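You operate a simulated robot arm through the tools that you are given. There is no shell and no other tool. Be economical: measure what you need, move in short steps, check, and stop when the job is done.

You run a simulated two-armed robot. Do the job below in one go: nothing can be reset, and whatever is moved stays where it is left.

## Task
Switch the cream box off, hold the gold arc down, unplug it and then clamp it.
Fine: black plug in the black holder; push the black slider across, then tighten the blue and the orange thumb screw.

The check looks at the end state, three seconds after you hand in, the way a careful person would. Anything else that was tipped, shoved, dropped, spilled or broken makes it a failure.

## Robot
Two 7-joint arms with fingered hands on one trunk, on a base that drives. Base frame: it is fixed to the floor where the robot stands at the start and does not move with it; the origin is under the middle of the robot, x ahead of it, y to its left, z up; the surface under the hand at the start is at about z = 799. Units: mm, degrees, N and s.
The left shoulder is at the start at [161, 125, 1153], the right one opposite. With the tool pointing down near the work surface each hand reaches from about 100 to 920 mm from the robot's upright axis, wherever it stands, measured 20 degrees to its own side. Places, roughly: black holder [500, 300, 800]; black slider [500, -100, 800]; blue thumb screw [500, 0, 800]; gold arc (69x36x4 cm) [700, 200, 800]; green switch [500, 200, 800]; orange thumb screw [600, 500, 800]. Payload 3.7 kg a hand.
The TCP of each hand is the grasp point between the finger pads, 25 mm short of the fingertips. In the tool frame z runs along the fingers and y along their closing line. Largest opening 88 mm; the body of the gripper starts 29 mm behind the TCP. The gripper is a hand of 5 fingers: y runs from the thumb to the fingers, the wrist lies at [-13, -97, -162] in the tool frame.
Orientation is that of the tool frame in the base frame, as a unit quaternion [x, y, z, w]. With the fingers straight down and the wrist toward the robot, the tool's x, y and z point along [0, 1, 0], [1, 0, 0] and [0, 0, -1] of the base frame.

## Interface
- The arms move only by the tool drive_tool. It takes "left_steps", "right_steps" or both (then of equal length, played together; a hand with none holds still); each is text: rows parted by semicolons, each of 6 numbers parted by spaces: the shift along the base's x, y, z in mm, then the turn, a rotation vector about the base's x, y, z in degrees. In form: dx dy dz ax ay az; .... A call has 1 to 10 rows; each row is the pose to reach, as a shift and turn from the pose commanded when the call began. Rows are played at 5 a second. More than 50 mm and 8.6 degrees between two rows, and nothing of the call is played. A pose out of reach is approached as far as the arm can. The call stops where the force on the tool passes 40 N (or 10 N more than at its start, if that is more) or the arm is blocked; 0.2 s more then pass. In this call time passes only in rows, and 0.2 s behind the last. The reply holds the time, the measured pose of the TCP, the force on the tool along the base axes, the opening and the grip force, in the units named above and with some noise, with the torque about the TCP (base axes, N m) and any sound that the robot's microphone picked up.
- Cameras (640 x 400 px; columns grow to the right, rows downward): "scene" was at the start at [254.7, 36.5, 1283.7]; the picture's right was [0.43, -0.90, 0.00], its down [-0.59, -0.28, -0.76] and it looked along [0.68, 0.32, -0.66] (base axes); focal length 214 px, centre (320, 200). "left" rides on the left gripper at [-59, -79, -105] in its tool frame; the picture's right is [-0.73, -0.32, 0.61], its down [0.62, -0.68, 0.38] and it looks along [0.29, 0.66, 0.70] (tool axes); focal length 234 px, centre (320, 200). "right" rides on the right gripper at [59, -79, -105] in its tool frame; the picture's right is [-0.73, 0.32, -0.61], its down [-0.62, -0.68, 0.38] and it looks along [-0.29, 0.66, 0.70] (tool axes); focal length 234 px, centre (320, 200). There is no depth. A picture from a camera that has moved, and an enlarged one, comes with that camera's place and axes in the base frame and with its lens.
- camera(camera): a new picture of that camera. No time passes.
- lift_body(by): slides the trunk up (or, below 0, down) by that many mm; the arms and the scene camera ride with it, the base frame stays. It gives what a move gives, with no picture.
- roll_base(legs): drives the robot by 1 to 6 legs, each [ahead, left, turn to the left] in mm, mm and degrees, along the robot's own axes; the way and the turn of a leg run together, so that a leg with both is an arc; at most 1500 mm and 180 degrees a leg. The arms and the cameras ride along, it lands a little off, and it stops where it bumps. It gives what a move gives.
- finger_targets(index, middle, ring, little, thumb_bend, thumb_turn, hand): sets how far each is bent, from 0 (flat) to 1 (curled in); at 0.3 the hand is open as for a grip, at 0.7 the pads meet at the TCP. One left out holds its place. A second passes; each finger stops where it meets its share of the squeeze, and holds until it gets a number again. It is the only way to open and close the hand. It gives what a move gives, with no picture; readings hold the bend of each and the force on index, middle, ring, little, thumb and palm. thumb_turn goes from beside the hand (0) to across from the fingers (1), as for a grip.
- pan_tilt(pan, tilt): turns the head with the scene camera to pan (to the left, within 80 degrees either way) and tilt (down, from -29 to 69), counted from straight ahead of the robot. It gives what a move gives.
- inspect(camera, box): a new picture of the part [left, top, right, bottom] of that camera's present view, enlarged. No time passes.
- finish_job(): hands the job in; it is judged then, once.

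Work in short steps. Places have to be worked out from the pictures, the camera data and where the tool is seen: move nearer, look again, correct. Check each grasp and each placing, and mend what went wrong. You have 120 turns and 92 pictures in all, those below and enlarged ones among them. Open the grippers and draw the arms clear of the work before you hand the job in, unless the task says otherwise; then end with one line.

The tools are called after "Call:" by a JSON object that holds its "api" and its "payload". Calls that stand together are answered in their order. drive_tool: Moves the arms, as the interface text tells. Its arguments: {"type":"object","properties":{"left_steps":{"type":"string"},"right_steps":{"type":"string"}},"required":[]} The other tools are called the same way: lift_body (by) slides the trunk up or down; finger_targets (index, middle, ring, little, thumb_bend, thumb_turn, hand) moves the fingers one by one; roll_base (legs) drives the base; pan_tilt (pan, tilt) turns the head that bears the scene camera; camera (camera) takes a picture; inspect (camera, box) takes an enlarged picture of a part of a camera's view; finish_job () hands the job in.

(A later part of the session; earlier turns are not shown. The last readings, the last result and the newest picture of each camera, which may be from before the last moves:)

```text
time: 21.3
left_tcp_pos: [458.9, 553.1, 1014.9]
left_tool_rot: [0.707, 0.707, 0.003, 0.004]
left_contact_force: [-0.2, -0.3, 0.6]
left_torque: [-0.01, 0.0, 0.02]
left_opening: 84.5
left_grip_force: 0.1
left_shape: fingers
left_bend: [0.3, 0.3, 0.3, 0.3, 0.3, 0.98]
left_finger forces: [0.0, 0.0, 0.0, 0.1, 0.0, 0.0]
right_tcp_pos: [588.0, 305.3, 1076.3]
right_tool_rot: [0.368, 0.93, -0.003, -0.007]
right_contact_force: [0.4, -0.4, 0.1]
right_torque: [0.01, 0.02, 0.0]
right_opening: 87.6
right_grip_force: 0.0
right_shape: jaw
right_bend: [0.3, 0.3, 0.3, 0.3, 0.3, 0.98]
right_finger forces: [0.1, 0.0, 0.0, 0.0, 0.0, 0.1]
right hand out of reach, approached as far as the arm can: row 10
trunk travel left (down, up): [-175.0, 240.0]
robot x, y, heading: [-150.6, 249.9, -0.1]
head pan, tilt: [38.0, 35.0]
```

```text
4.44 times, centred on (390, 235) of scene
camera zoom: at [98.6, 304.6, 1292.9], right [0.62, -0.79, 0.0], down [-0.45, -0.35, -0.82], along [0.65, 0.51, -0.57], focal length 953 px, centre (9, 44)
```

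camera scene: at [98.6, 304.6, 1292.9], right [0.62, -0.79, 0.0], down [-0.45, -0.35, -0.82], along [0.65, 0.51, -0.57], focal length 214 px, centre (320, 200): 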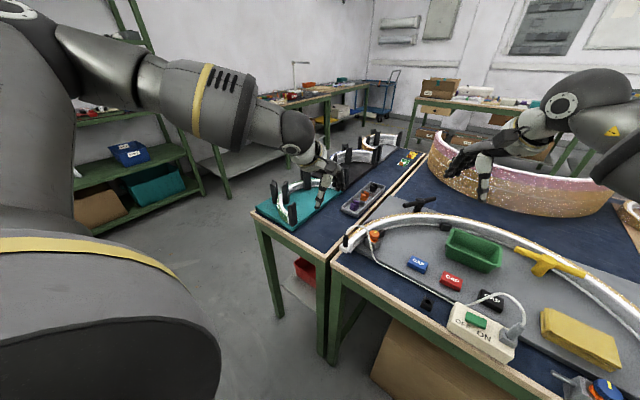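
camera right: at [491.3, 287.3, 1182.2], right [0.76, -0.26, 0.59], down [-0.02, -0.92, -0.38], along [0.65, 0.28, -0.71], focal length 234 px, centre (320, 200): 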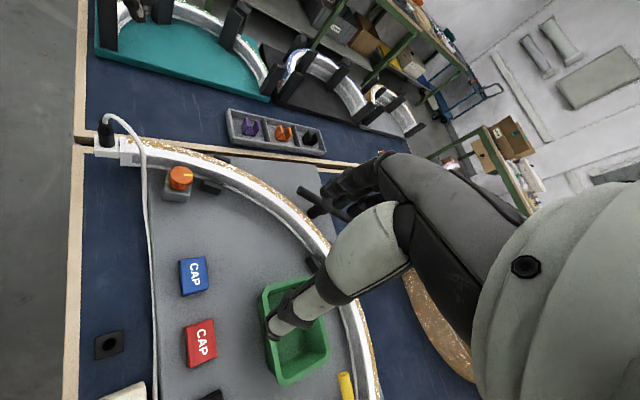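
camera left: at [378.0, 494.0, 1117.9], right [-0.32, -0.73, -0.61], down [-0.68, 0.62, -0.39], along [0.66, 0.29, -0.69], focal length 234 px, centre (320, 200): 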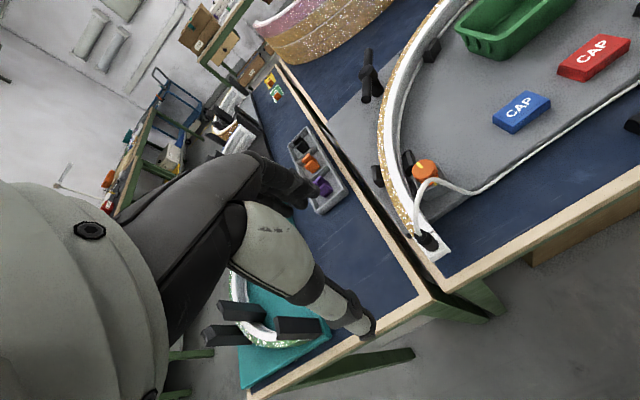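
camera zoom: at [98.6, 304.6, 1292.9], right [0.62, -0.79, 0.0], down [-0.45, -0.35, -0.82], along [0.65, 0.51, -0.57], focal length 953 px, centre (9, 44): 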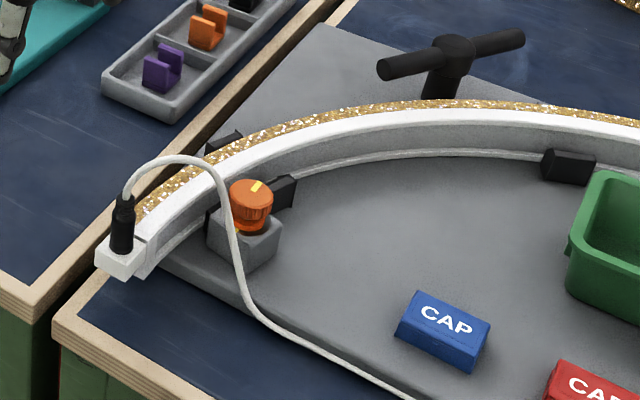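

Judged: plug axis (477, 508), black body z 842–880; orange knob (555, 461, top 852); arc top around (610, 483, 845). I close the right fingers and bring them over that arc spot.

Call:
{"api": "finger_targets", "payload": {"hand": "right", "index": 0.7, "middle": 0.7, "ring": 0.7, "little": 0.7, "thumb_bend": 0.7}}

Call:
{"api": "drive_tool", "payload": {"right_steps": "5 40 -20 0 0 -8; 10 80 -40 0 0 -8; 15 120 -60 0 0 -8; 20 150 -90 0 0 -8; 24 170 -120 0 0 -8; 24 177 -145 0 0 -8"}}

Call:
{"api": "inspect", "payload": {"camera": "scene", "box": [330, 150, 490, 270]}}

Call:
{"api": "camera", "payload": {"camera": "right"}}

```text
time: 22.3
left_tcp_pos: [459.0, 553.2, 1013.5]
left_tool_rot: [0.707, 0.707, 0.001, 0.004]
left_contact_force: [0.6, 0.4, 0.1]
left_torque: [-0.02, 0.01, -0.01]
left_opening: 84.4
left_grip_force: 0.1
left_shape: fingers
left_bend: [0.3, 0.3, 0.3, 0.3, 0.3, 0.98]
left_finger forces: [0.1, 0.1, 0.1, 0.0, 0.0, 0.0]
right_tcp_pos: [588.2, 305.4, 1075.7]
right_tool_rot: [0.369, 0.929, -0.003, -0.008]
right_contact_force: [0.0, -0.1, -0.1]
right_torque: [0.02, -0.02, 0.02]
right_opening: 0.0
right_grip_force: 0.2
right_shape: fingers
right_bend: [0.7, 0.7, 0.7, 0.7, 0.7, 0.98]
right_finger forces: [0.1, 0.0, 0.0, 0.0, 0.0, 0.0]
trunk travel left (down, up): [-175.0, 240.0]
robot x, y, heading: [-150.4, 247.8, 0.0]
head pan, tilt: [38.0, 35.0]
```

```text
time: 23.7
left_tcp_pos: [458.8, 552.3, 1012.0]
left_tool_rot: [0.707, 0.707, 0.001, 0.004]
left_contact_force: [-0.5, -0.2, -1.9]
left_torque: [0.07, 0.03, 0.01]
left_opening: 84.4
left_grip_force: 0.1
left_shape: fingers
left_bend: [0.3, 0.3, 0.3, 0.3, 0.3, 0.98]
left_finger forces: [0.0, 0.0, 0.0, 0.0, 0.1, 0.1]
right_tcp_pos: [607.3, 479.1, 930.9]
right_tool_rot: [0.433, 0.901, -0.002, -0.008]
right_contact_force: [0.6, -0.2, 0.0]
right_torque: [-0.02, -0.02, 0.03]
right_opening: 0.0
right_grip_force: 0.0
right_shape: fingers
right_bend: [0.7, 0.7, 0.7, 0.7, 0.7, 0.98]
right_finger forces: [0.0, 0.1, 0.1, 0.0, 0.0, 0.1]
right hand out of reach, approached as far as the arm can: row 6
trunk travel left (down, up): [-175.0, 240.0]
robot x, y, heading: [-146.8, 249.6, 0.3]
head pan, tilt: [38.0, 35.0]
```

```text
3.33 times, centred on (410, 210) of scene
camera zoom: at [99.6, 304.1, 1292.6], right [0.62, -0.79, 0.0], down [-0.45, -0.35, -0.82], along [0.64, 0.51, -0.57], focal length 715 px, centre (20, 167)
```

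zoom: 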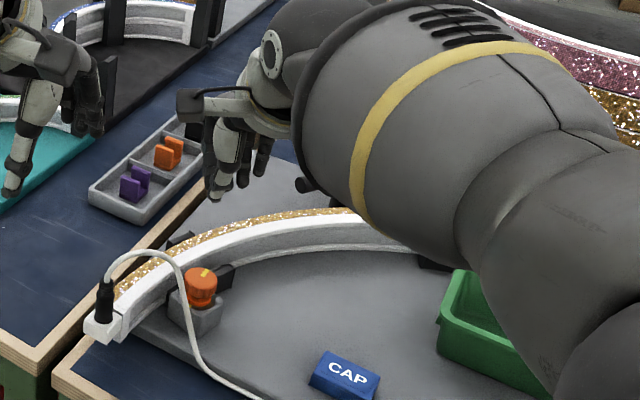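

```text
56 pictures are left
camera right: at [511.3, 474.6, 1037.4], right [0.72, -0.37, 0.59], down [-0.15, -0.91, -0.38], along [0.68, 0.19, -0.71], focal length 234 px, centre (320, 200)
```

right: 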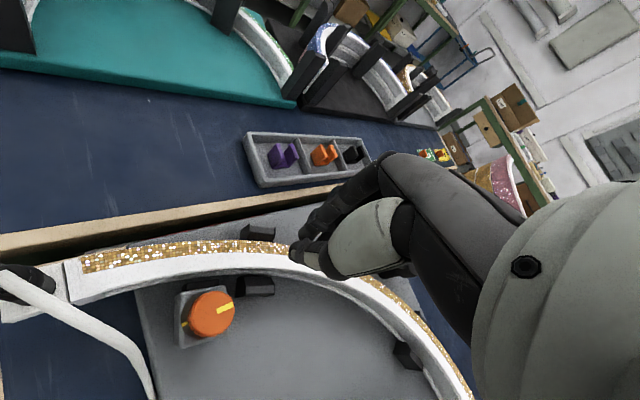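

The right hand is over the arc's white rim but at the end of its reach. I shift the base 50 mm forward and 50 mm left to give it room.

Call:
{"api": "roll_base", "payload": {"legs": [[50, 50, 0]]}}

Call:
{"api": "drive_tool", "payload": {"right_steps": "-20 -20 0 0 0 0; -40 -38 0 0 0 0; -47 -47 -15 0 0 0", "left_steps": "-10 -30 0 0 0 0; -20 -60 0 0 0 0; -33 -92 -15 0 0 0"}}

Call:
{"api": "camera", "payload": {"camera": "right"}}

Call:
{"api": "camera", "payload": {"camera": "left"}}

```text
time: 24.9
left_tcp_pos: [507.9, 603.3, 1013.0]
left_tool_rot: [0.707, 0.708, 0.001, 0.005]
left_contact_force: [0.3, -0.2, 0.1]
left_torque: [0.0, -0.02, 0.0]
left_opening: 84.3
left_grip_force: 0.0
left_shape: fingers
left_bend: [0.3, 0.3, 0.3, 0.3, 0.3, 0.98]
left_finger forces: [0.0, 0.1, 0.0, 0.1, 0.0, 0.0]
right_tcp_pos: [658.3, 530.0, 931.4]
right_tool_rot: [0.433, 0.901, -0.002, -0.008]
right_contact_force: [0.2, 0.2, -0.2]
right_torque: [-0.01, -0.01, 0.0]
right_opening: 0.0
right_grip_force: 0.0
right_shape: fingers
right_bend: [0.7, 0.7, 0.7, 0.7, 0.7, 0.98]
right_finger forces: [0.0, 0.1, 0.0, 0.1, 0.0, 0.0]
trunk travel left (down, up): [-175.0, 240.0]
robot x, y, heading: [-97.2, 302.9, 0.1]
head pan, tilt: [38.0, 35.0]
```

```text
time: 25.7
left_tcp_pos: [476.9, 511.3, 997.8]
left_tool_rot: [0.707, 0.707, 0.002, 0.003]
left_contact_force: [0.5, 0.1, -0.6]
left_torque: [0.02, 0.0, 0.0]
left_opening: 84.4
left_grip_force: 0.0
left_shape: fingers
left_bend: [0.3, 0.3, 0.3, 0.3, 0.3, 0.98]
left_finger forces: [0.0, 0.0, 0.0, 0.0, 0.1, 0.1]
right_tcp_pos: [611.4, 480.3, 916.0]
right_tool_rot: [0.434, 0.901, -0.001, -0.009]
right_contact_force: [-0.2, -0.2, -0.1]
right_torque: [-0.01, 0.03, -0.03]
right_opening: 0.2
right_grip_force: 0.1
right_shape: fingers
right_bend: [0.7, 0.7, 0.7, 0.7, 0.7, 0.98]
right_finger forces: [0.1, 0.0, 0.0, 0.0, 0.1, 0.0]
trunk travel left (down, up): [-175.0, 240.0]
robot x, y, heading: [-102.4, 302.4, 0.3]
head pan, tilt: [38.0, 35.0]
```

```text
55 pictures are left
camera right: at [514.7, 476.7, 1022.6], right [0.72, -0.37, 0.59], down [-0.15, -0.91, -0.38], along [0.68, 0.19, -0.71], focal length 234 px, centre (320, 200)
```

right: 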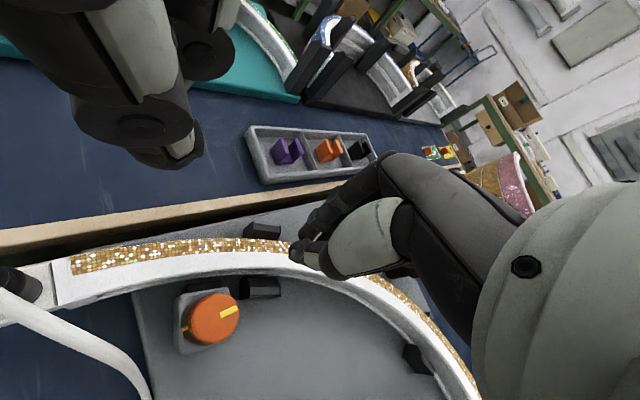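

```text
54 pictures are left
camera left: at [396.8, 451.6, 1101.2], right [-0.32, -0.73, -0.61], down [-0.68, 0.62, -0.39], along [0.66, 0.29, -0.69], focal length 234 px, centre (320, 200)
```

left: 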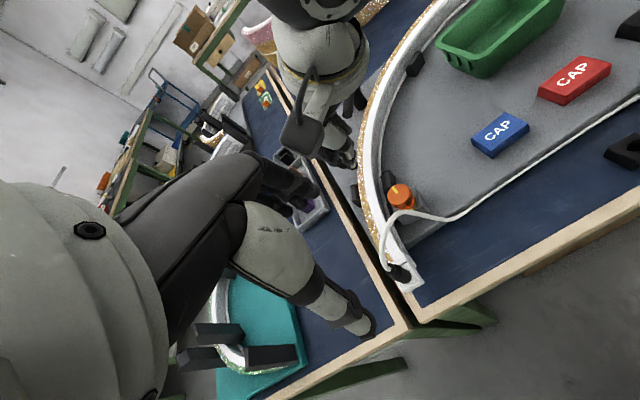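

The right fingertips hang just above the arc. I lower them gently until they touch.

Call:
{"api": "drive_tool", "payload": {"right_steps": "0 4 -15 0 0 0; 0 4 -28 0 0 0; 0 4 -34 0 0 0; 0 4 -38 0 0 0; 0 4 -41 0 0 0; 0 4 -44 0 0 0"}}

```text
time: 27.1
left_tcp_pos: [476.1, 512.5, 997.8]
left_tool_rot: [0.707, 0.707, 0.002, 0.005]
left_contact_force: [-0.8, -0.2, -0.5]
left_torque: [-0.03, 0.01, -0.01]
left_opening: 84.4
left_grip_force: 0.0
left_shape: fingers
left_bend: [0.3, 0.3, 0.3, 0.3, 0.3, 0.98]
left_finger forces: [0.0, 0.0, 0.0, 0.0, 0.0, 0.0]
right_tcp_pos: [610.9, 485.5, 871.4]
right_tool_rot: [0.432, 0.902, -0.002, -0.008]
right_contact_force: [0.7, -0.2, 0.3]
right_torque: [-0.01, 0.01, 0.0]
right_opening: 0.0
right_grip_force: 0.1
right_shape: fingers
right_bend: [0.7, 0.7, 0.7, 0.7, 0.7, 0.98]
right_finger forces: [0.0, 0.0, 0.1, 0.0, 0.0, 0.0]
trunk travel left (down, up): [-175.0, 240.0]
robot x, y, heading: [-96.7, 298.5, 0.3]
head pan, tilt: [38.0, 35.0]
```

Not touching yet; I look at the gap before going further.

Call:
{"api": "inspect", "payload": {"camera": "right", "box": [200, 170, 440, 320]}}

Call:
{"api": "inspect", "payload": {"camera": "left", "box": [280, 100, 460, 300]}}

```text
2.67 times, centred on (320, 245) of right
camera zoom: at [513.1, 482.4, 978.5], right [0.72, -0.37, 0.59], down [-0.15, -0.91, -0.38], along [0.68, 0.19, -0.71], focal length 624 px, centre (320, 80)
```

zoom: 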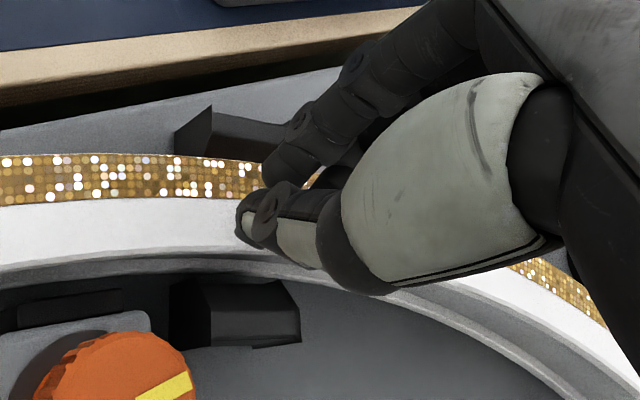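

```text
2.00 times, centred on (370, 200) of left
camera zoom: at [395.9, 452.5, 1102.1], right [-0.32, -0.73, -0.61], down [-0.68, 0.62, -0.39], along [0.66, 0.29, -0.69], focal length 468 px, centre (220, 200)
```

zoom: 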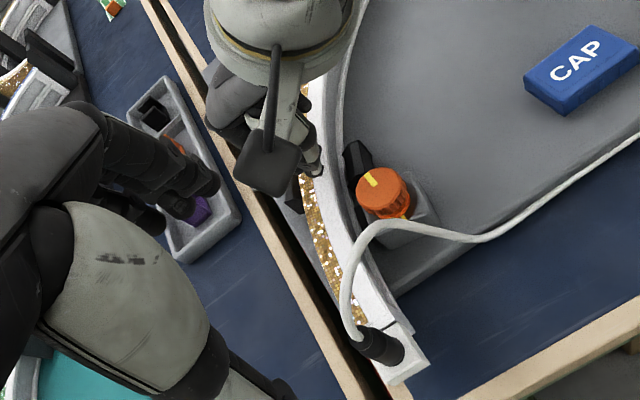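

The thumb is just over the white rim and the fingers over the gold. I continue down in 3 mm rows.

Call:
{"api": "drive_tool", "payload": {"right_steps": "0 -2 -3 0 0 0; 0 -2 -6 0 0 0; 0 -2 -9 0 0 0; 0 -2 -12 0 0 0"}}

```text
time: 28.1
left_tcp_pos: [475.9, 512.4, 999.0]
left_tool_rot: [0.708, 0.707, 0.002, 0.004]
left_contact_force: [0.3, 0.2, -0.8]
left_torque: [-0.01, 0.05, -0.03]
left_opening: 84.5
left_grip_force: 0.1
left_shape: fingers
left_bend: [0.3, 0.3, 0.3, 0.3, 0.3, 0.98]
left_finger forces: [0.0, 0.1, 0.1, 0.0, 0.1, 0.0]
right_tcp_pos: [610.4, 484.3, 862.8]
right_tool_rot: [0.433, 0.901, -0.001, -0.007]
right_contact_force: [-0.6, 0.0, 7.2]
right_torque: [-0.02, 0.09, 0.05]
right_opening: 0.1
right_grip_force: 4.2
right_shape: fingers
right_bend: [0.7, 0.7, 0.7, 0.7, 0.7, 0.98]
right_finger forces: [0.5, 0.3, 0.0, 0.0, 6.8, 0.1]
trunk travel left (down, up): [-175.0, 240.0]
robot x, y, heading: [-98.4, 302.1, 0.2]
head pan, tilt: [38.0, 35.0]
```

The right hand presses the arc with 7 N. The cable leaves the plug toward +x, so fingers there would foul it; I turn the left hand about −90° (wrist to +y) so it grips across y.

Call:
{"api": "drive_tool", "payload": {"left_steps": "-5 0 5 0 0 -8.5; -10 0 10 0 0 -17; -15 0 15 0 0 -25.5; -20 0 20 0 0 -34; -20 0 20 0 0 -42.5; -20 0 20 0 0 -51; -20 0 20 0 0 -59.5; -20 0 20 0 0 -68; -20 0 20 0 0 -76.5; -20 0 20 0 0 -85"}}

Call:
{"api": "finger_targets", "payload": {"hand": "left", "index": 0.45, "middle": 1, "ring": 1, "little": 1, "thumb_bend": 0.45}}

Call:
{"api": "camera", "payload": {"camera": "left"}}

Call:
{"api": "camera", "payload": {"camera": "scene"}}

```text
time: 30.3
left_tcp_pos: [453.1, 511.2, 1019.1]
left_tool_rot: [0.999, 0.043, -0.001, 0.004]
left_contact_force: [-0.9, 0.3, -0.9]
left_torque: [0.01, 0.01, -0.01]
left_opening: 84.2
left_grip_force: 0.1
left_shape: fingers
left_bend: [0.3, 0.3, 0.3, 0.3, 0.3, 0.98]
left_finger forces: [0.0, 0.1, 0.0, 0.1, 0.1, 0.1]
right_tcp_pos: [610.2, 484.6, 863.7]
right_tool_rot: [0.433, 0.902, -0.001, -0.007]
right_contact_force: [1.7, -0.2, 16.8]
right_torque: [0.12, 0.01, 0.01]
right_opening: 0.0
right_grip_force: 8.3
right_shape: fingers
right_bend: [0.7, 0.7, 0.7, 0.7, 0.7, 0.98]
right_finger forces: [8.7, 0.9, 0.1, 0.0, 7.6, 0.0]
trunk travel left (down, up): [-175.0, 240.0]
robot x, y, heading: [-100.1, 301.3, 0.3]
head pan, tilt: [38.0, 35.0]
```

```text
time: 31.3
left_tcp_pos: [453.3, 511.1, 1019.3]
left_tool_rot: [0.999, 0.043, 0.0, 0.004]
left_contact_force: [-0.3, -0.3, -0.7]
left_torque: [-0.03, -0.02, 0.02]
left_opening: 53.2
left_grip_force: 0.0
left_shape: fingers
left_bend: [0.45, 1.0, 1.0, 1.0, 0.45, 0.99]
left_finger forces: [0.0, 0.0, 0.1, 0.0, 0.0, 0.0]
right_tcp_pos: [610.4, 483.7, 862.3]
right_tool_rot: [0.433, 0.901, -0.002, -0.008]
right_contact_force: [2.9, -0.4, 19.2]
right_torque: [0.09, 0.0, 0.01]
right_opening: 0.0
right_grip_force: 9.6
right_shape: fingers
right_bend: [0.7, 0.7, 0.7, 0.7, 0.7, 0.98]
right_finger forces: [10.8, 1.1, 0.0, 0.1, 7.8, 0.1]
trunk travel left (down, up): [-175.0, 240.0]
robot x, y, heading: [-99.4, 300.3, -0.3]
head pan, tilt: [38.0, 35.0]
```

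```text
51 pictures are left
camera left: at [388.2, 584.6, 1123.5], right [-0.75, 0.25, -0.61], down [0.56, 0.73, -0.39], along [0.35, -0.63, -0.69], focal length 234 px, centre (320, 200)
```

left: 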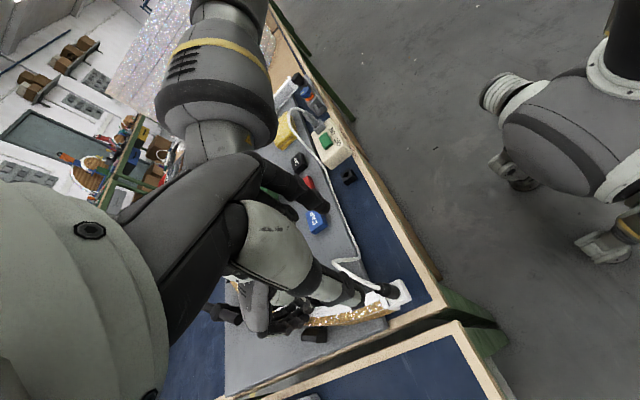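

```text
50 pictures are left
camera scene: at [147.0, 354.4, 1293.2], right [0.62, -0.79, 0.0], down [-0.45, -0.35, -0.82], along [0.65, 0.51, -0.57], focal length 214 px, centre (320, 200)
```

scene: 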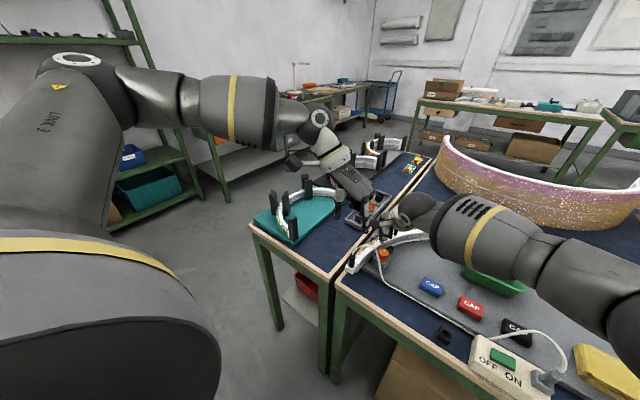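

The turn worked and the right hand now holds the arc with 19 N. I enlarge the left view to line up thumb, index and plug.

Call:
{"api": "inspect", "payload": {"camera": "left", "box": [260, 170, 440, 330]}}

Call:
{"api": "inspect", "payload": {"camera": "scene", "box": [310, 160, 430, 290]}}

```text
2.50 times, centred on (350, 250) of left
camera zoom: at [388.2, 584.6, 1123.5], right [-0.75, 0.25, -0.61], down [0.56, 0.73, -0.39], along [0.35, -0.63, -0.69], focal length 585 px, centre (245, 75)
```

zoom: 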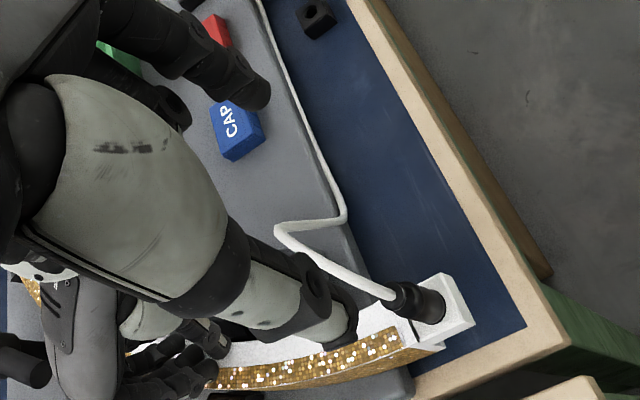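

```text
3.08 times, centred on (370, 225) of scene
camera zoom: at [147.0, 354.4, 1293.2], right [0.62, -0.79, 0.0], down [-0.45, -0.35, -0.82], along [0.65, 0.51, -0.57], focal length 660 px, centre (166, 123)
```

zoom: 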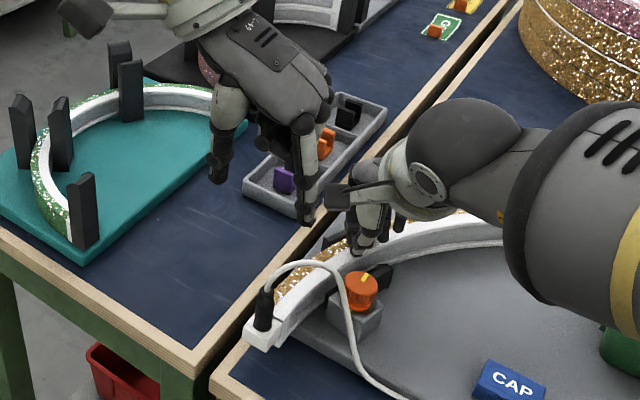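

Thumb and index tips sit about 6 mm short in x of the TCP, symmetric about y+3.5. I move to TCP (484, 508) and descend to z 920 to check.

Call:
{"api": "drive_tool", "payload": {"left_steps": "15 -1 -20 0 0 0; 31 -3 -50 0 0 0; 31 -3 -80 0 0 0; 31 -3 -100 0 0 0"}}

Call:
{"api": "inspect", "payload": {"camera": "left", "box": [260, 170, 440, 330]}}

Call:
{"api": "inspect", "payload": {"camera": "scene", "box": [310, 160, 430, 290]}}

```text
time: 32.1
left_tcp_pos: [486.1, 513.7, 940.9]
left_tool_rot: [0.999, 0.047, 0.002, 0.004]
left_contact_force: [-2.9, 11.0, 4.0]
left_torque: [-0.57, -0.22, 0.03]
left_opening: 53.0
left_grip_force: 0.0
left_shape: fingers
left_bend: [0.45, 1.0, 1.0, 1.0, 0.45, 0.99]
left_finger forces: [0.0, 0.0, 0.0, 0.1, 0.1, 0.0]
right_tcp_pos: [615.1, 480.0, 860.4]
right_tool_rot: [0.434, 0.901, -0.002, -0.003]
right_contact_force: [0.2, -5.1, 11.4]
right_torque: [1.37, 0.06, 1.16]
right_opening: 0.0
right_grip_force: 8.5
right_shape: fingers
right_bend: [0.71, 0.71, 0.7, 0.7, 0.69, 0.97]
right_finger forces: [12.6, 2.6, 0.1, 0.1, 1.7, 0.0]
trunk travel left (down, up): [-175.0, 240.0]
robot x, y, heading: [-96.8, 303.3, -0.0]
head pan, tilt: [38.0, 35.0]
stopped in row 4 (left hand): the force on the tool passed its limit at 47 N (the readings are from after the stop); the commanded pose is now the measured one
```

```text
2.50 times, centred on (350, 250) of left
camera zoom: at [420.5, 586.5, 1043.9], right [-0.75, 0.25, -0.61], down [0.56, 0.73, -0.39], along [0.35, -0.63, -0.69], focal length 585 px, centre (245, 75)
```

zoom: 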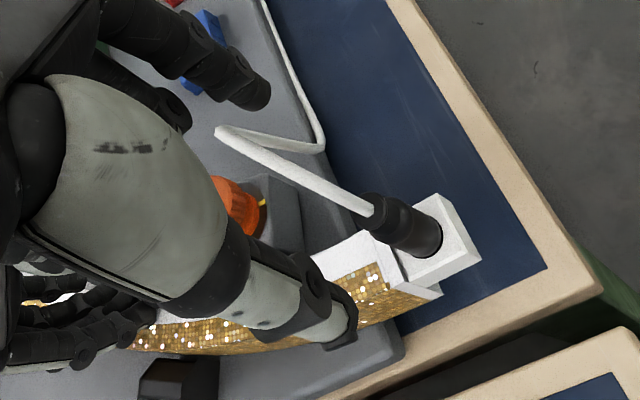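

```text
3.08 times, centred on (370, 225) of scene
camera zoom: at [147.9, 355.5, 1292.6], right [0.62, -0.79, 0.0], down [-0.45, -0.35, -0.82], along [0.64, 0.51, -0.57], focal length 660 px, centre (166, 123)
```

zoom: 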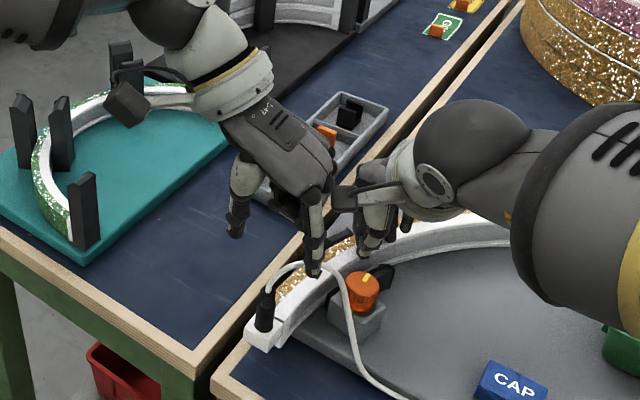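

The left hand bumped the right hand's camera bracket. Better to swap roles: the left hand (wrist to +y) holds the arc and the right hand pulls the plug. I back both hands off first.

Call:
{"api": "drive_tool", "payload": {"left_steps": "-5 20 15 0 0 0; -5 40 50 0 0 0; 0 60 80 0 0 0; 20 70 100 0 0 0"}}

Call:
{"api": "drive_tool", "payload": {"right_steps": "0 0 15 0 0 0; 0 0 50 0 0 0; -5 -45 70 0 0 0; -20 -90 80 0 0 0; -50 -130 90 0 0 0; -85 -165 95 0 0 0"}}

Call:
{"api": "camera", "payload": {"camera": "scene"}}

Call:
{"api": "camera", "payload": {"camera": "right"}}

```text
time: 33.1
left_tcp_pos: [504.6, 581.4, 1042.2]
left_tool_rot: [0.999, 0.046, 0.002, 0.005]
left_contact_force: [-0.5, -0.5, -0.1]
left_torque: [0.0, 0.0, -0.03]
left_opening: 52.9
left_grip_force: 0.1
left_shape: fingers
left_bend: [0.45, 1.0, 1.0, 1.0, 0.45, 0.99]
left_finger forces: [0.0, 0.0, 0.0, 0.0, 0.0, 0.0]
right_tcp_pos: [614.1, 479.9, 859.9]
right_tool_rot: [0.434, 0.901, -0.002, -0.002]
right_contact_force: [5.1, 1.5, 21.9]
right_torque: [0.2, -0.15, -0.02]
right_opening: 0.3
right_grip_force: 11.0
right_shape: fingers
right_bend: [0.71, 0.71, 0.7, 0.7, 0.69, 0.97]
right_finger forces: [18.3, 4.6, 0.0, 0.0, 0.0, 0.0]
trunk travel left (down, up): [-175.0, 240.0]
robot x, y, heading: [-96.7, 300.3, 0.1]
head pan, tilt: [38.0, 35.0]
```

```text
refused: row 5 steps farther than a row can; nothing moved
```

```text
45 pictures are left
camera scene: at [146.7, 354.7, 1293.3], right [0.62, -0.79, 0.0], down [-0.45, -0.35, -0.82], along [0.65, 0.51, -0.57], focal length 214 px, centre (320, 200)
```

scene: 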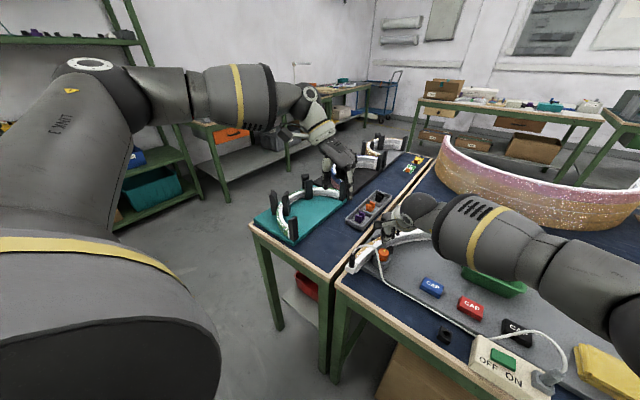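

```text
44 pictures are left
camera right: at [515.3, 476.4, 966.8], right [0.71, -0.36, 0.6], down [-0.15, -0.91, -0.38], along [0.69, 0.18, -0.7], focal length 234 px, centre (320, 200)
```

right: 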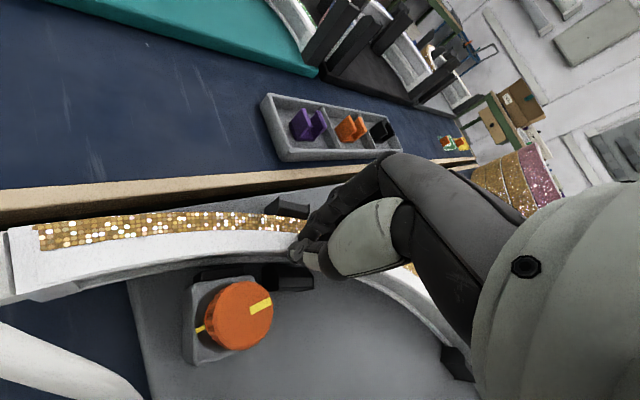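

The arc sits as before. I retreat the right hand up and back, keeping rows short.

Call:
{"api": "drive_tool", "payload": {"right_steps": "0 0 20 0 0 0; 0 0 60 0 0 0; -15 -25 95 0 0 0; -40 -55 115 0 0 0; -70 -85 125 0 0 0; -105 -115 130 0 0 0; -140 -140 130 0 0 0", "left_steps": "0 0 0 0 0 0; 0 0 0 0 0 0; 0 0 0 0 0 0; 15 0 -10 0 0 0; 35 -15 -30 0 0 0; 60 -40 -60 0 0 0; 85 -65 -90 0 0 0"}}

Call:
{"api": "finger_targets", "payload": {"hand": "left", "index": 0.7, "thumb_bend": 0.7}}

Call:
{"api": "finger_targets", "payload": {"hand": "right", "index": 0.45, "middle": 1, "ring": 1, "little": 1, "thumb_bend": 0.45}}

Call:
{"api": "camera", "payload": {"camera": "right"}}

Call:
{"api": "camera", "payload": {"camera": "left"}}

Call:
{"api": "inspect", "payload": {"camera": "scene", "box": [310, 140, 470, 270]}}

```text
time: 34.7
left_tcp_pos: [590.9, 514.5, 948.2]
left_tool_rot: [0.999, 0.045, 0.001, 0.005]
left_contact_force: [0.0, 0.5, 0.3]
left_torque: [0.03, 0.03, 0.02]
left_opening: 52.8
left_grip_force: 0.1
left_shape: fingers
left_bend: [0.45, 1.0, 1.0, 1.0, 0.45, 0.99]
left_finger forces: [0.0, 0.0, 0.0, 0.0, 0.1, 0.0]
right_tcp_pos: [473.8, 337.5, 987.6]
right_tool_rot: [0.433, 0.901, -0.004, -0.005]
right_contact_force: [-0.8, -0.8, 0.1]
right_torque: [0.02, -0.02, -0.01]
right_opening: 0.0
right_grip_force: 0.0
right_shape: fingers
right_bend: [0.7, 0.7, 0.7, 0.7, 0.7, 0.97]
right_finger forces: [0.1, 0.1, 0.0, 0.0, 0.1, 0.0]
trunk travel left (down, up): [-175.0, 240.0]
robot x, y, heading: [-95.8, 297.9, -0.1]
head pan, tilt: [38.0, 35.0]
```

```text
time: 35.7
left_tcp_pos: [591.3, 516.4, 950.3]
left_tool_rot: [0.999, 0.046, 0.001, 0.004]
left_contact_force: [0.3, -0.7, 0.0]
left_torque: [-0.02, 0.02, -0.02]
left_opening: 0.1
left_grip_force: 0.0
left_shape: fingers
left_bend: [0.7, 1.0, 1.0, 1.0, 0.7, 1.0]
left_finger forces: [0.1, 0.1, 0.0, 0.1, 0.0, 0.0]
right_tcp_pos: [473.2, 339.9, 988.2]
right_tool_rot: [0.434, 0.901, -0.005, -0.004]
right_contact_force: [-0.1, -0.1, -0.1]
right_torque: [0.02, 0.0, 0.02]
right_opening: 0.0
right_grip_force: 0.0
right_shape: fingers
right_bend: [0.7, 0.7, 0.7, 0.7, 0.7, 0.97]
right_finger forces: [0.0, 0.0, 0.1, 0.1, 0.0, 0.0]
trunk travel left (down, up): [-175.0, 240.0]
robot x, y, heading: [-97.5, 302.9, -0.0]
head pan, tilt: [38.0, 35.0]
```

```text
time: 36.7
left_tcp_pos: [590.1, 516.3, 948.7]
left_tool_rot: [0.999, 0.046, 0.002, 0.004]
left_contact_force: [0.5, 0.4, -0.1]
left_torque: [0.01, -0.02, -0.02]
left_opening: 0.0
left_grip_force: 0.0
left_shape: fingers
left_bend: [0.7, 1.0, 1.0, 1.0, 0.7, 1.0]
left_finger forces: [0.1, 0.0, 0.1, 0.1, 0.0, 0.1]
right_tcp_pos: [473.8, 339.7, 987.3]
right_tool_rot: [0.433, 0.901, -0.005, -0.004]
right_contact_force: [0.2, 0.9, 0.0]
right_torque: [0.01, 0.01, -0.01]
right_opening: 52.4
right_grip_force: 0.1
right_shape: fingers
right_bend: [0.45, 1.0, 1.0, 1.0, 0.45, 0.97]
right_finger forces: [0.0, 0.0, 0.1, 0.0, 0.0, 0.0]
trunk travel left (down, up): [-175.0, 240.0]
robot x, y, heading: [-98.5, 301.1, -0.1]
head pan, tilt: [38.0, 35.0]
```

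```text
43 pictures are left
camera right: at [375.9, 336.9, 1094.0], right [0.71, -0.36, 0.6], down [-0.15, -0.91, -0.38], along [0.69, 0.18, -0.7], focal length 234 px, centre (320, 200)
```

right: 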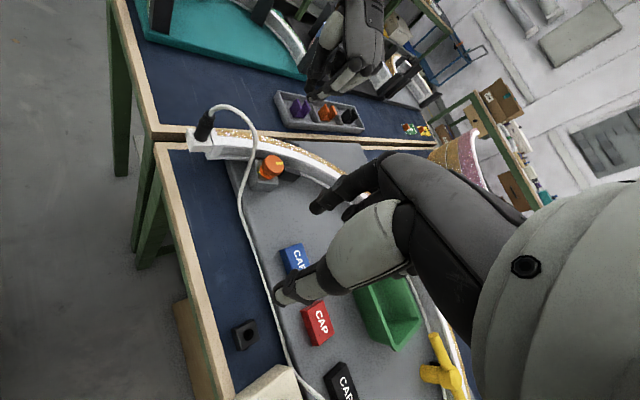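

```text
42 pictures are left
camera left: at [524.9, 589.3, 1053.1], right [-0.75, 0.25, -0.61], down [0.56, 0.73, -0.39], along [0.35, -0.63, -0.69], focal length 234 px, centre (320, 200)
```

left: 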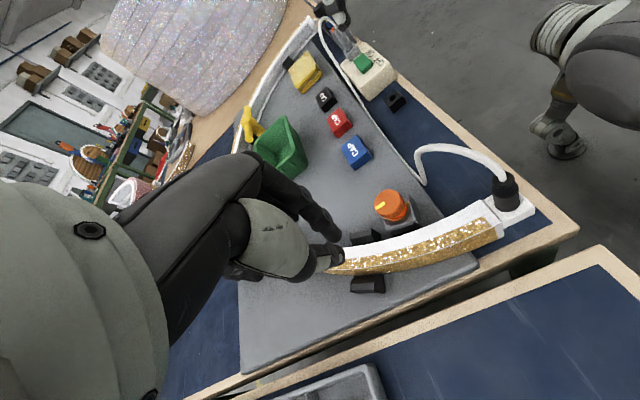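

```text
3.08 times, centred on (390, 205) of scene
camera zoom: at [148.6, 355.2, 1292.7], right [0.62, -0.79, 0.0], down [-0.45, -0.35, -0.82], along [0.64, 0.51, -0.57], focal length 660 px, centre (105, 185)
```

zoom: 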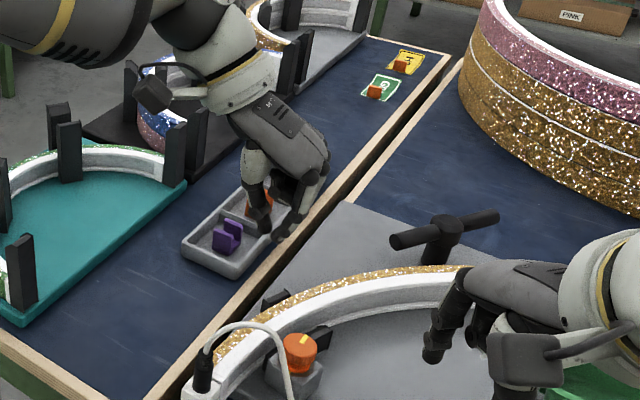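

Left fingertips are pinched, above and outside the arc. I move them over the arc at (604, 489) and lower to just above contact.

Call:
{"api": "drive_tool", "payload": {"left_steps": "7 -14 -20 0 0 0; 14 -27 -50 0 0 0; 14 -27 -68 0 0 0; 14 -27 -76 0 0 0; 14 -27 -80 0 0 0; 14 -27 -84 0 0 0; 14 -27 -87 0 0 0"}}

Call:
{"api": "inspect", "payload": {"camera": "left", "box": [260, 170, 440, 330]}}

```text
time: 38.3
left_tcp_pos: [605.5, 489.7, 863.4]
left_tool_rot: [0.999, 0.046, 0.001, 0.004]
left_contact_force: [-0.4, -0.3, 0.1]
left_torque: [-0.03, -0.02, -0.04]
left_opening: 0.0
left_grip_force: 0.0
left_shape: fingers
left_bend: [0.7, 1.0, 1.0, 1.0, 0.7, 1.0]
left_finger forces: [0.0, 0.0, 0.0, 0.0, 0.0, 0.0]
right_tcp_pos: [474.1, 340.2, 988.2]
right_tool_rot: [0.434, 0.901, -0.006, -0.004]
right_contact_force: [-0.3, 0.2, 0.0]
right_torque: [-0.01, -0.01, 0.0]
right_opening: 52.3
right_grip_force: 0.1
right_shape: fingers
right_bend: [0.45, 1.0, 1.0, 1.0, 0.45, 0.97]
right_finger forces: [0.0, 0.0, 0.0, 0.1, 0.0, 0.1]
trunk travel left (down, up): [-175.0, 240.0]
robot x, y, heading: [-97.9, 300.6, 0.1]
head pan, tilt: [38.0, 35.0]
```

```text
2.50 times, centred on (350, 250) of left
camera zoom: at [540.3, 563.0, 966.6], right [-0.75, 0.25, -0.61], down [0.56, 0.73, -0.39], along [0.35, -0.63, -0.69], focal length 585 px, centre (245, 75)
```

zoom: 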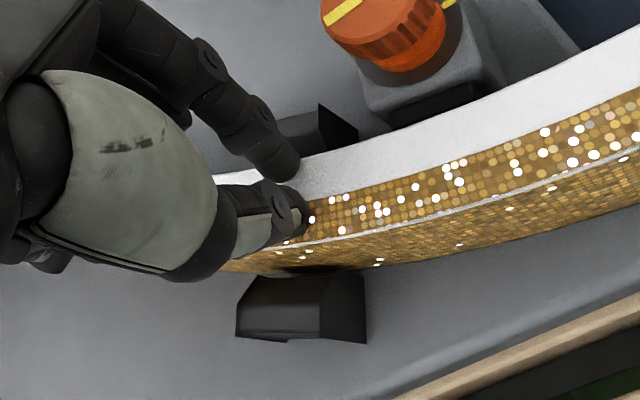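

Well aligned over the arc. I press down to a firm hold.

Call:
{"api": "drive_tool", "payload": {"left_steps": "0 0 -3 0 0 0; 0 0 -5 0 0 0; 0 0 -7 0 0 0; 0 0 -9 0 0 0"}}

```text
time: 39.3
left_tcp_pos: [605.4, 490.1, 861.8]
left_tool_rot: [0.999, 0.048, 0.007, 0.006]
left_contact_force: [-0.5, 5.9, 36.9]
left_torque: [0.45, 0.19, 0.01]
left_opening: 0.1
left_grip_force: 18.3
left_shape: fingers
left_bend: [0.7, 1.0, 1.0, 1.0, 0.7, 1.0]
left_finger forces: [3.1, 0.0, 0.1, 0.1, 33.4, 0.0]
right_tcp_pos: [470.8, 337.9, 992.6]
right_tool_rot: [0.434, 0.901, -0.004, -0.002]
right_contact_force: [0.6, -0.6, 0.3]
right_torque: [0.04, 0.01, -0.02]
right_opening: 52.0
right_grip_force: 0.0
right_shape: fingers
right_bend: [0.45, 1.0, 1.0, 1.0, 0.45, 0.97]
right_finger forces: [0.0, 0.1, 0.0, 0.0, 0.0, 0.0]
trunk travel left (down, up): [-175.0, 240.0]
robot x, y, heading: [-98.4, 298.8, 0.1]
head pan, tilt: [38.0, 35.0]
```

Holding at 37 N; I relax it slightly and bring the right hand over the plug at TCP (484, 507, 935).

Call:
{"api": "drive_tool", "payload": {"left_steps": "0 0 2 0 0 0; 0 0 2 0 0 0; 0 0 2 0 0 0; 0 0 2 0 0 0; 0 0 2 0 0 0", "right_steps": "3 45 0 0 0 0; 6 90 0 0 0 0; 9 130 0 0 0 0; 12 168 -10 0 0 0; 12 168 -50 0 0 0"}}

Call:
{"api": "camera", "payload": {"camera": "right"}}

Call:
{"api": "inspect", "payload": {"camera": "scene", "box": [310, 160, 430, 290]}}

```text
time: 40.5
left_tcp_pos: [606.0, 489.3, 861.7]
left_tool_rot: [0.999, 0.047, 0.007, 0.004]
left_contact_force: [-1.2, 5.5, 34.2]
left_torque: [0.43, 0.08, -0.01]
left_opening: 0.0
left_grip_force: 17.8
left_shape: fingers
left_bend: [0.7, 1.0, 1.0, 1.0, 0.7, 1.0]
left_finger forces: [2.8, 0.0, 0.1, 0.0, 31.7, 0.0]
right_tcp_pos: [482.5, 507.6, 940.4]
right_tool_rot: [0.435, 0.901, -0.004, -0.002]
right_contact_force: [-0.6, -0.3, 0.1]
right_torque: [0.01, 0.01, 0.01]
right_opening: 52.5
right_grip_force: 0.1
right_shape: fingers
right_bend: [0.45, 1.0, 1.0, 1.0, 0.45, 0.97]
right_finger forces: [0.0, 0.0, 0.0, 0.0, 0.0, 0.1]
trunk travel left (down, up): [-175.0, 240.0]
robot x, y, heading: [-101.1, 298.7, 0.2]
head pan, tilt: [38.0, 35.0]
```

```text
39 pictures are left
camera right: at [385.1, 504.1, 1045.3], right [0.71, -0.36, 0.6], down [-0.15, -0.91, -0.38], along [0.69, 0.18, -0.7], focal length 234 px, centre (320, 200)
```

right: 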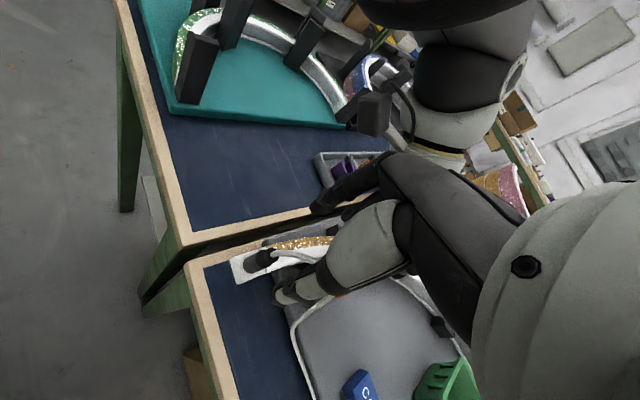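

```text
3.08 times, centred on (370, 225) of scene
camera zoom: at [144.8, 354.8, 1293.6], right [0.62, -0.79, 0.0], down [-0.45, -0.35, -0.82], along [0.65, 0.51, -0.57], focal length 660 px, centre (166, 123)
```

zoom: 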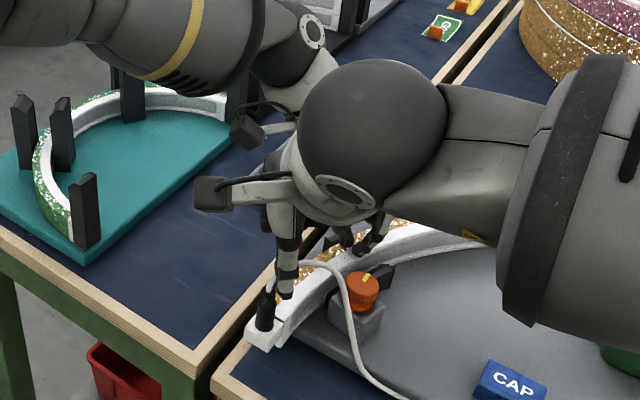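

I enlarge the right-hand view to compare plug, thumb and index.

Call:
{"api": "inspect", "payload": {"camera": "right", "box": [220, 170, 400, 320]}}

```text
2.67 times, centred on (310, 245) of right
camera zoom: at [385.1, 504.1, 1045.3], right [0.71, -0.36, 0.6], down [-0.15, -0.91, -0.38], along [0.69, 0.18, -0.7], focal length 624 px, centre (347, 80)
```

zoom: 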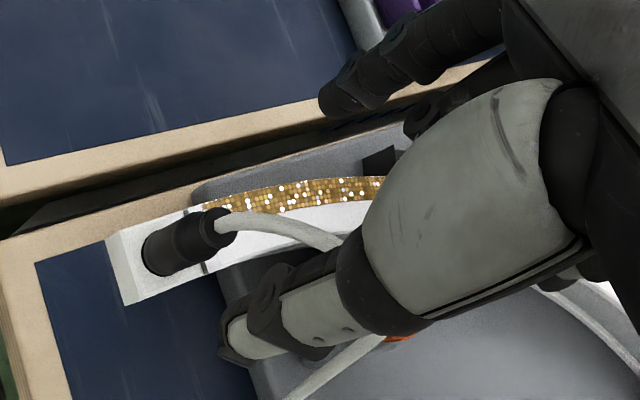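

Thumb and index straddle the plug well (plug at about (475.5, 511.5), grip midpoint (475, 508)). I nudge 3 mm left and descend to z 872.

Call:
{"api": "drive_tool", "payload": {"right_steps": "0 3 -20 0 0 0; 0 3 -40 0 0 0; 0 3 -55 0 0 0; 0 3 -68 0 0 0"}}

Call:
{"api": "inspect", "payload": {"camera": "right", "box": [220, 170, 400, 320]}}

```text
time: 41.5
left_tcp_pos: [606.3, 490.1, 862.1]
left_tool_rot: [0.999, 0.046, 0.006, 0.005]
left_contact_force: [-0.6, 6.1, 34.8]
left_torque: [0.46, 0.12, 0.01]
left_opening: 0.0
left_grip_force: 17.6
left_shape: fingers
left_bend: [0.7, 1.0, 1.0, 1.0, 0.7, 1.0]
left_finger forces: [2.3, 0.0, 0.0, 0.0, 33.0, 0.0]
right_tcp_pos: [484.9, 510.3, 872.7]
right_tool_rot: [0.433, 0.901, -0.005, -0.002]
right_contact_force: [0.3, -0.8, 0.9]
right_torque: [0.01, 0.0, 0.01]
right_opening: 52.1
right_grip_force: 0.0
right_shape: fingers
right_bend: [0.45, 1.0, 1.0, 1.0, 0.45, 0.97]
right_finger forces: [0.1, 0.0, 0.0, 0.0, 0.0, 0.0]
trunk travel left (down, up): [-175.0, 240.0]
robot x, y, heading: [-97.5, 300.3, -0.2]
head pan, tilt: [38.0, 35.0]
```

```text
2.67 times, centred on (310, 245) of right
camera zoom: at [385.7, 507.5, 977.7], right [0.71, -0.36, 0.6], down [-0.15, -0.91, -0.38], along [0.69, 0.18, -0.7], focal length 624 px, centre (347, 80)
```

zoom: 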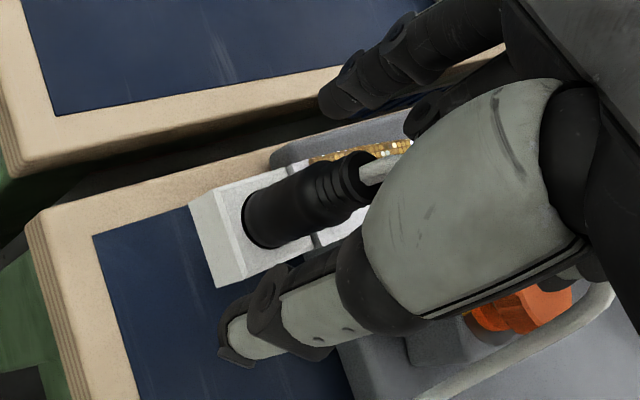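

Plug lies between thumb and index. I close the pinch.

Call:
{"api": "finger_targets", "payload": {"hand": "right", "index": 0.72, "thumb_bend": 0.72}}

Call:
{"api": "inspect", "payload": {"camera": "right", "box": [220, 170, 400, 320]}}

```text
time: 42.5
left_tcp_pos: [605.8, 489.4, 863.0]
left_tool_rot: [0.999, 0.046, 0.006, 0.005]
left_contact_force: [-1.4, 7.3, 35.8]
left_torque: [0.45, 0.18, -0.01]
left_opening: 0.0
left_grip_force: 18.5
left_shape: fingers
left_bend: [0.7, 1.0, 1.0, 1.0, 0.7, 1.0]
left_finger forces: [2.1, 0.0, 0.1, 0.1, 34.2, 0.0]
right_tcp_pos: [483.9, 508.9, 871.5]
right_tool_rot: [0.435, 0.901, -0.005, -0.002]
right_contact_force: [-0.3, -0.5, -2.5]
right_torque: [-0.07, 0.01, 0.02]
right_opening: 8.3
right_grip_force: 4.8
right_shape: fingers
right_bend: [0.71, 1.0, 1.0, 1.0, 0.65, 0.97]
right_finger forces: [4.1, 0.1, 0.0, 0.0, 5.6, 0.0]
trunk travel left (down, up): [-175.0, 240.0]
robot x, y, heading: [-102.0, 295.3, 0.1]
head pan, tilt: [38.0, 35.0]
```

```text
2.67 times, centred on (310, 245) of right
camera zoom: at [385.6, 507.4, 977.7], right [0.71, -0.36, 0.6], down [-0.15, -0.91, -0.38], along [0.69, 0.18, -0.7], focal length 624 px, centre (347, 80)
```

zoom: 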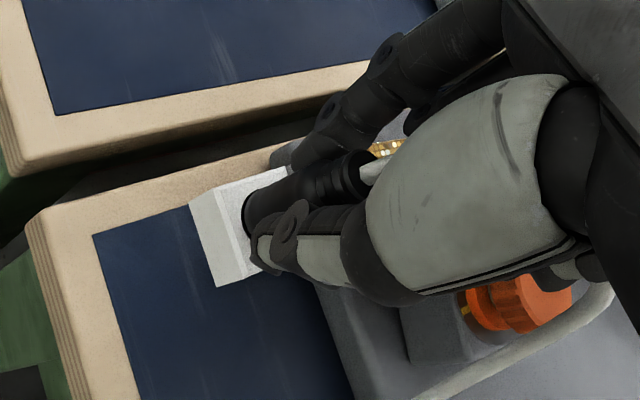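

Gripped with about 5 N. I tighten the pinch before pulling.

Call:
{"api": "finger_targets", "payload": {"hand": "right", "index": 0.95, "thumb_bend": 0.95}}

Call:
{"api": "drive_tool", "payload": {"right_steps": "0 0 2 0 0 0; 0 0 4 0 0 0; 0 0 6 0 0 0; 0 0 8 0 0 0"}}

```text
time: 43.5
left_tcp_pos: [606.2, 490.2, 862.3]
left_tool_rot: [0.999, 0.045, 0.006, 0.005]
left_contact_force: [-0.2, 6.1, 32.8]
left_torque: [0.48, 0.08, -0.01]
left_opening: 0.2
left_grip_force: 16.5
left_shape: fingers
left_bend: [0.7, 1.0, 1.0, 1.0, 0.7, 1.0]
left_finger forces: [0.0, 0.0, 0.0, 0.1, 32.2, 0.0]
right_tcp_pos: [485.4, 510.3, 874.6]
right_tool_rot: [0.434, 0.901, -0.002, -0.001]
right_contact_force: [0.1, -1.1, 5.8]
right_torque: [0.0, 0.0, 0.04]
right_opening: 6.0
right_grip_force: 21.8
right_shape: fingers
right_bend: [0.72, 1.0, 1.0, 1.0, 0.78, 0.96]
right_finger forces: [19.9, 0.1, 0.1, 0.0, 22.5, 0.0]
trunk travel left (down, up): [-175.0, 240.0]
robot x, y, heading: [-101.0, 299.9, -0.3]
head pan, tilt: [38.0, 35.0]
```

```text
time: 44.5
left_tcp_pos: [606.5, 490.6, 862.1]
left_tool_rot: [0.999, 0.046, 0.005, 0.005]
left_contact_force: [-0.5, 6.5, 35.6]
left_torque: [0.49, 0.08, 0.02]
left_opening: 0.0
left_grip_force: 17.8
left_shape: fingers
left_bend: [0.7, 1.0, 1.0, 1.0, 0.7, 1.0]
left_finger forces: [0.3, 0.1, 0.1, 0.0, 35.2, 0.1]
right_tcp_pos: [483.7, 510.0, 879.1]
right_tool_rot: [0.433, 0.901, -0.004, -0.002]
right_contact_force: [0.0, -0.3, -0.2]
right_torque: [0.02, -0.02, -0.02]
right_opening: 6.4
right_grip_force: 19.9
right_shape: fingers
right_bend: [0.72, 1.0, 1.0, 1.0, 0.78, 0.96]
right_finger forces: [20.0, 0.0, 0.0, 0.0, 19.7, 0.1]
trunk travel left (down, up): [-175.0, 240.0]
robot x, y, heading: [-99.8, 296.3, 0.1]
head pan, tilt: [38.0, 35.0]
```

Grip is 20 N and no resistance shows. I pull up another 25 mm and look.

Call:
{"api": "drive_tool", "payload": {"right_steps": "0 0 5 0 0 0; 0 0 10 0 0 0; 0 0 17 0 0 0; 0 0 25 0 0 0"}}

Call:
{"api": "inspect", "payload": {"camera": "right", "box": [200, 170, 400, 340]}}

```text
time: 45.5
left_tcp_pos: [605.7, 490.4, 861.7]
left_tool_rot: [0.999, 0.046, 0.005, 0.005]
left_contact_force: [-2.3, 7.3, 35.1]
left_torque: [0.5, 0.09, 0.03]
left_opening: 0.1
left_grip_force: 17.4
left_shape: fingers
left_bend: [0.7, 1.0, 1.0, 1.0, 0.7, 1.0]
left_finger forces: [0.4, 0.0, 0.0, 0.0, 35.4, 0.0]
right_tcp_pos: [484.1, 509.7, 906.1]
right_tool_rot: [0.433, 0.901, -0.004, -0.002]
right_contact_force: [-0.7, 0.3, -0.4]
right_torque: [-0.02, 0.03, 0.0]
right_opening: 6.3
right_grip_force: 20.5
right_shape: fingers
right_bend: [0.72, 1.0, 1.0, 1.0, 0.78, 0.96]
right_finger forces: [20.0, 0.0, 0.0, 0.0, 19.8, 0.0]
trunk travel left (down, up): [-175.0, 240.0]
robot x, y, heading: [-97.6, 301.3, 0.2]
head pan, tilt: [38.0, 35.0]
```

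```text
2.35 times, centred on (300, 255) of right
camera zoom: at [385.2, 507.0, 1010.8], right [0.71, -0.36, 0.6], down [-0.15, -0.91, -0.38], along [0.69, 0.18, -0.7], focal length 551 px, centre (367, 71)
```

zoom: 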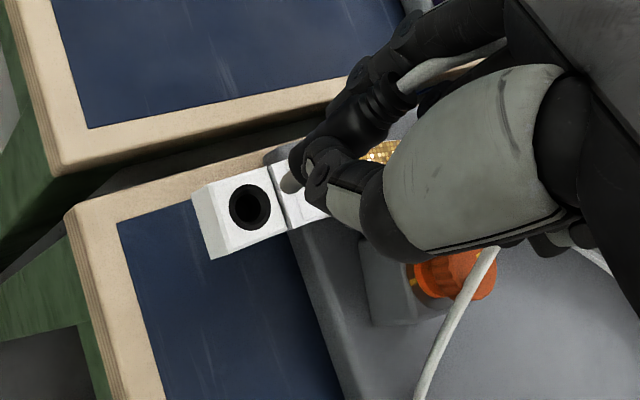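

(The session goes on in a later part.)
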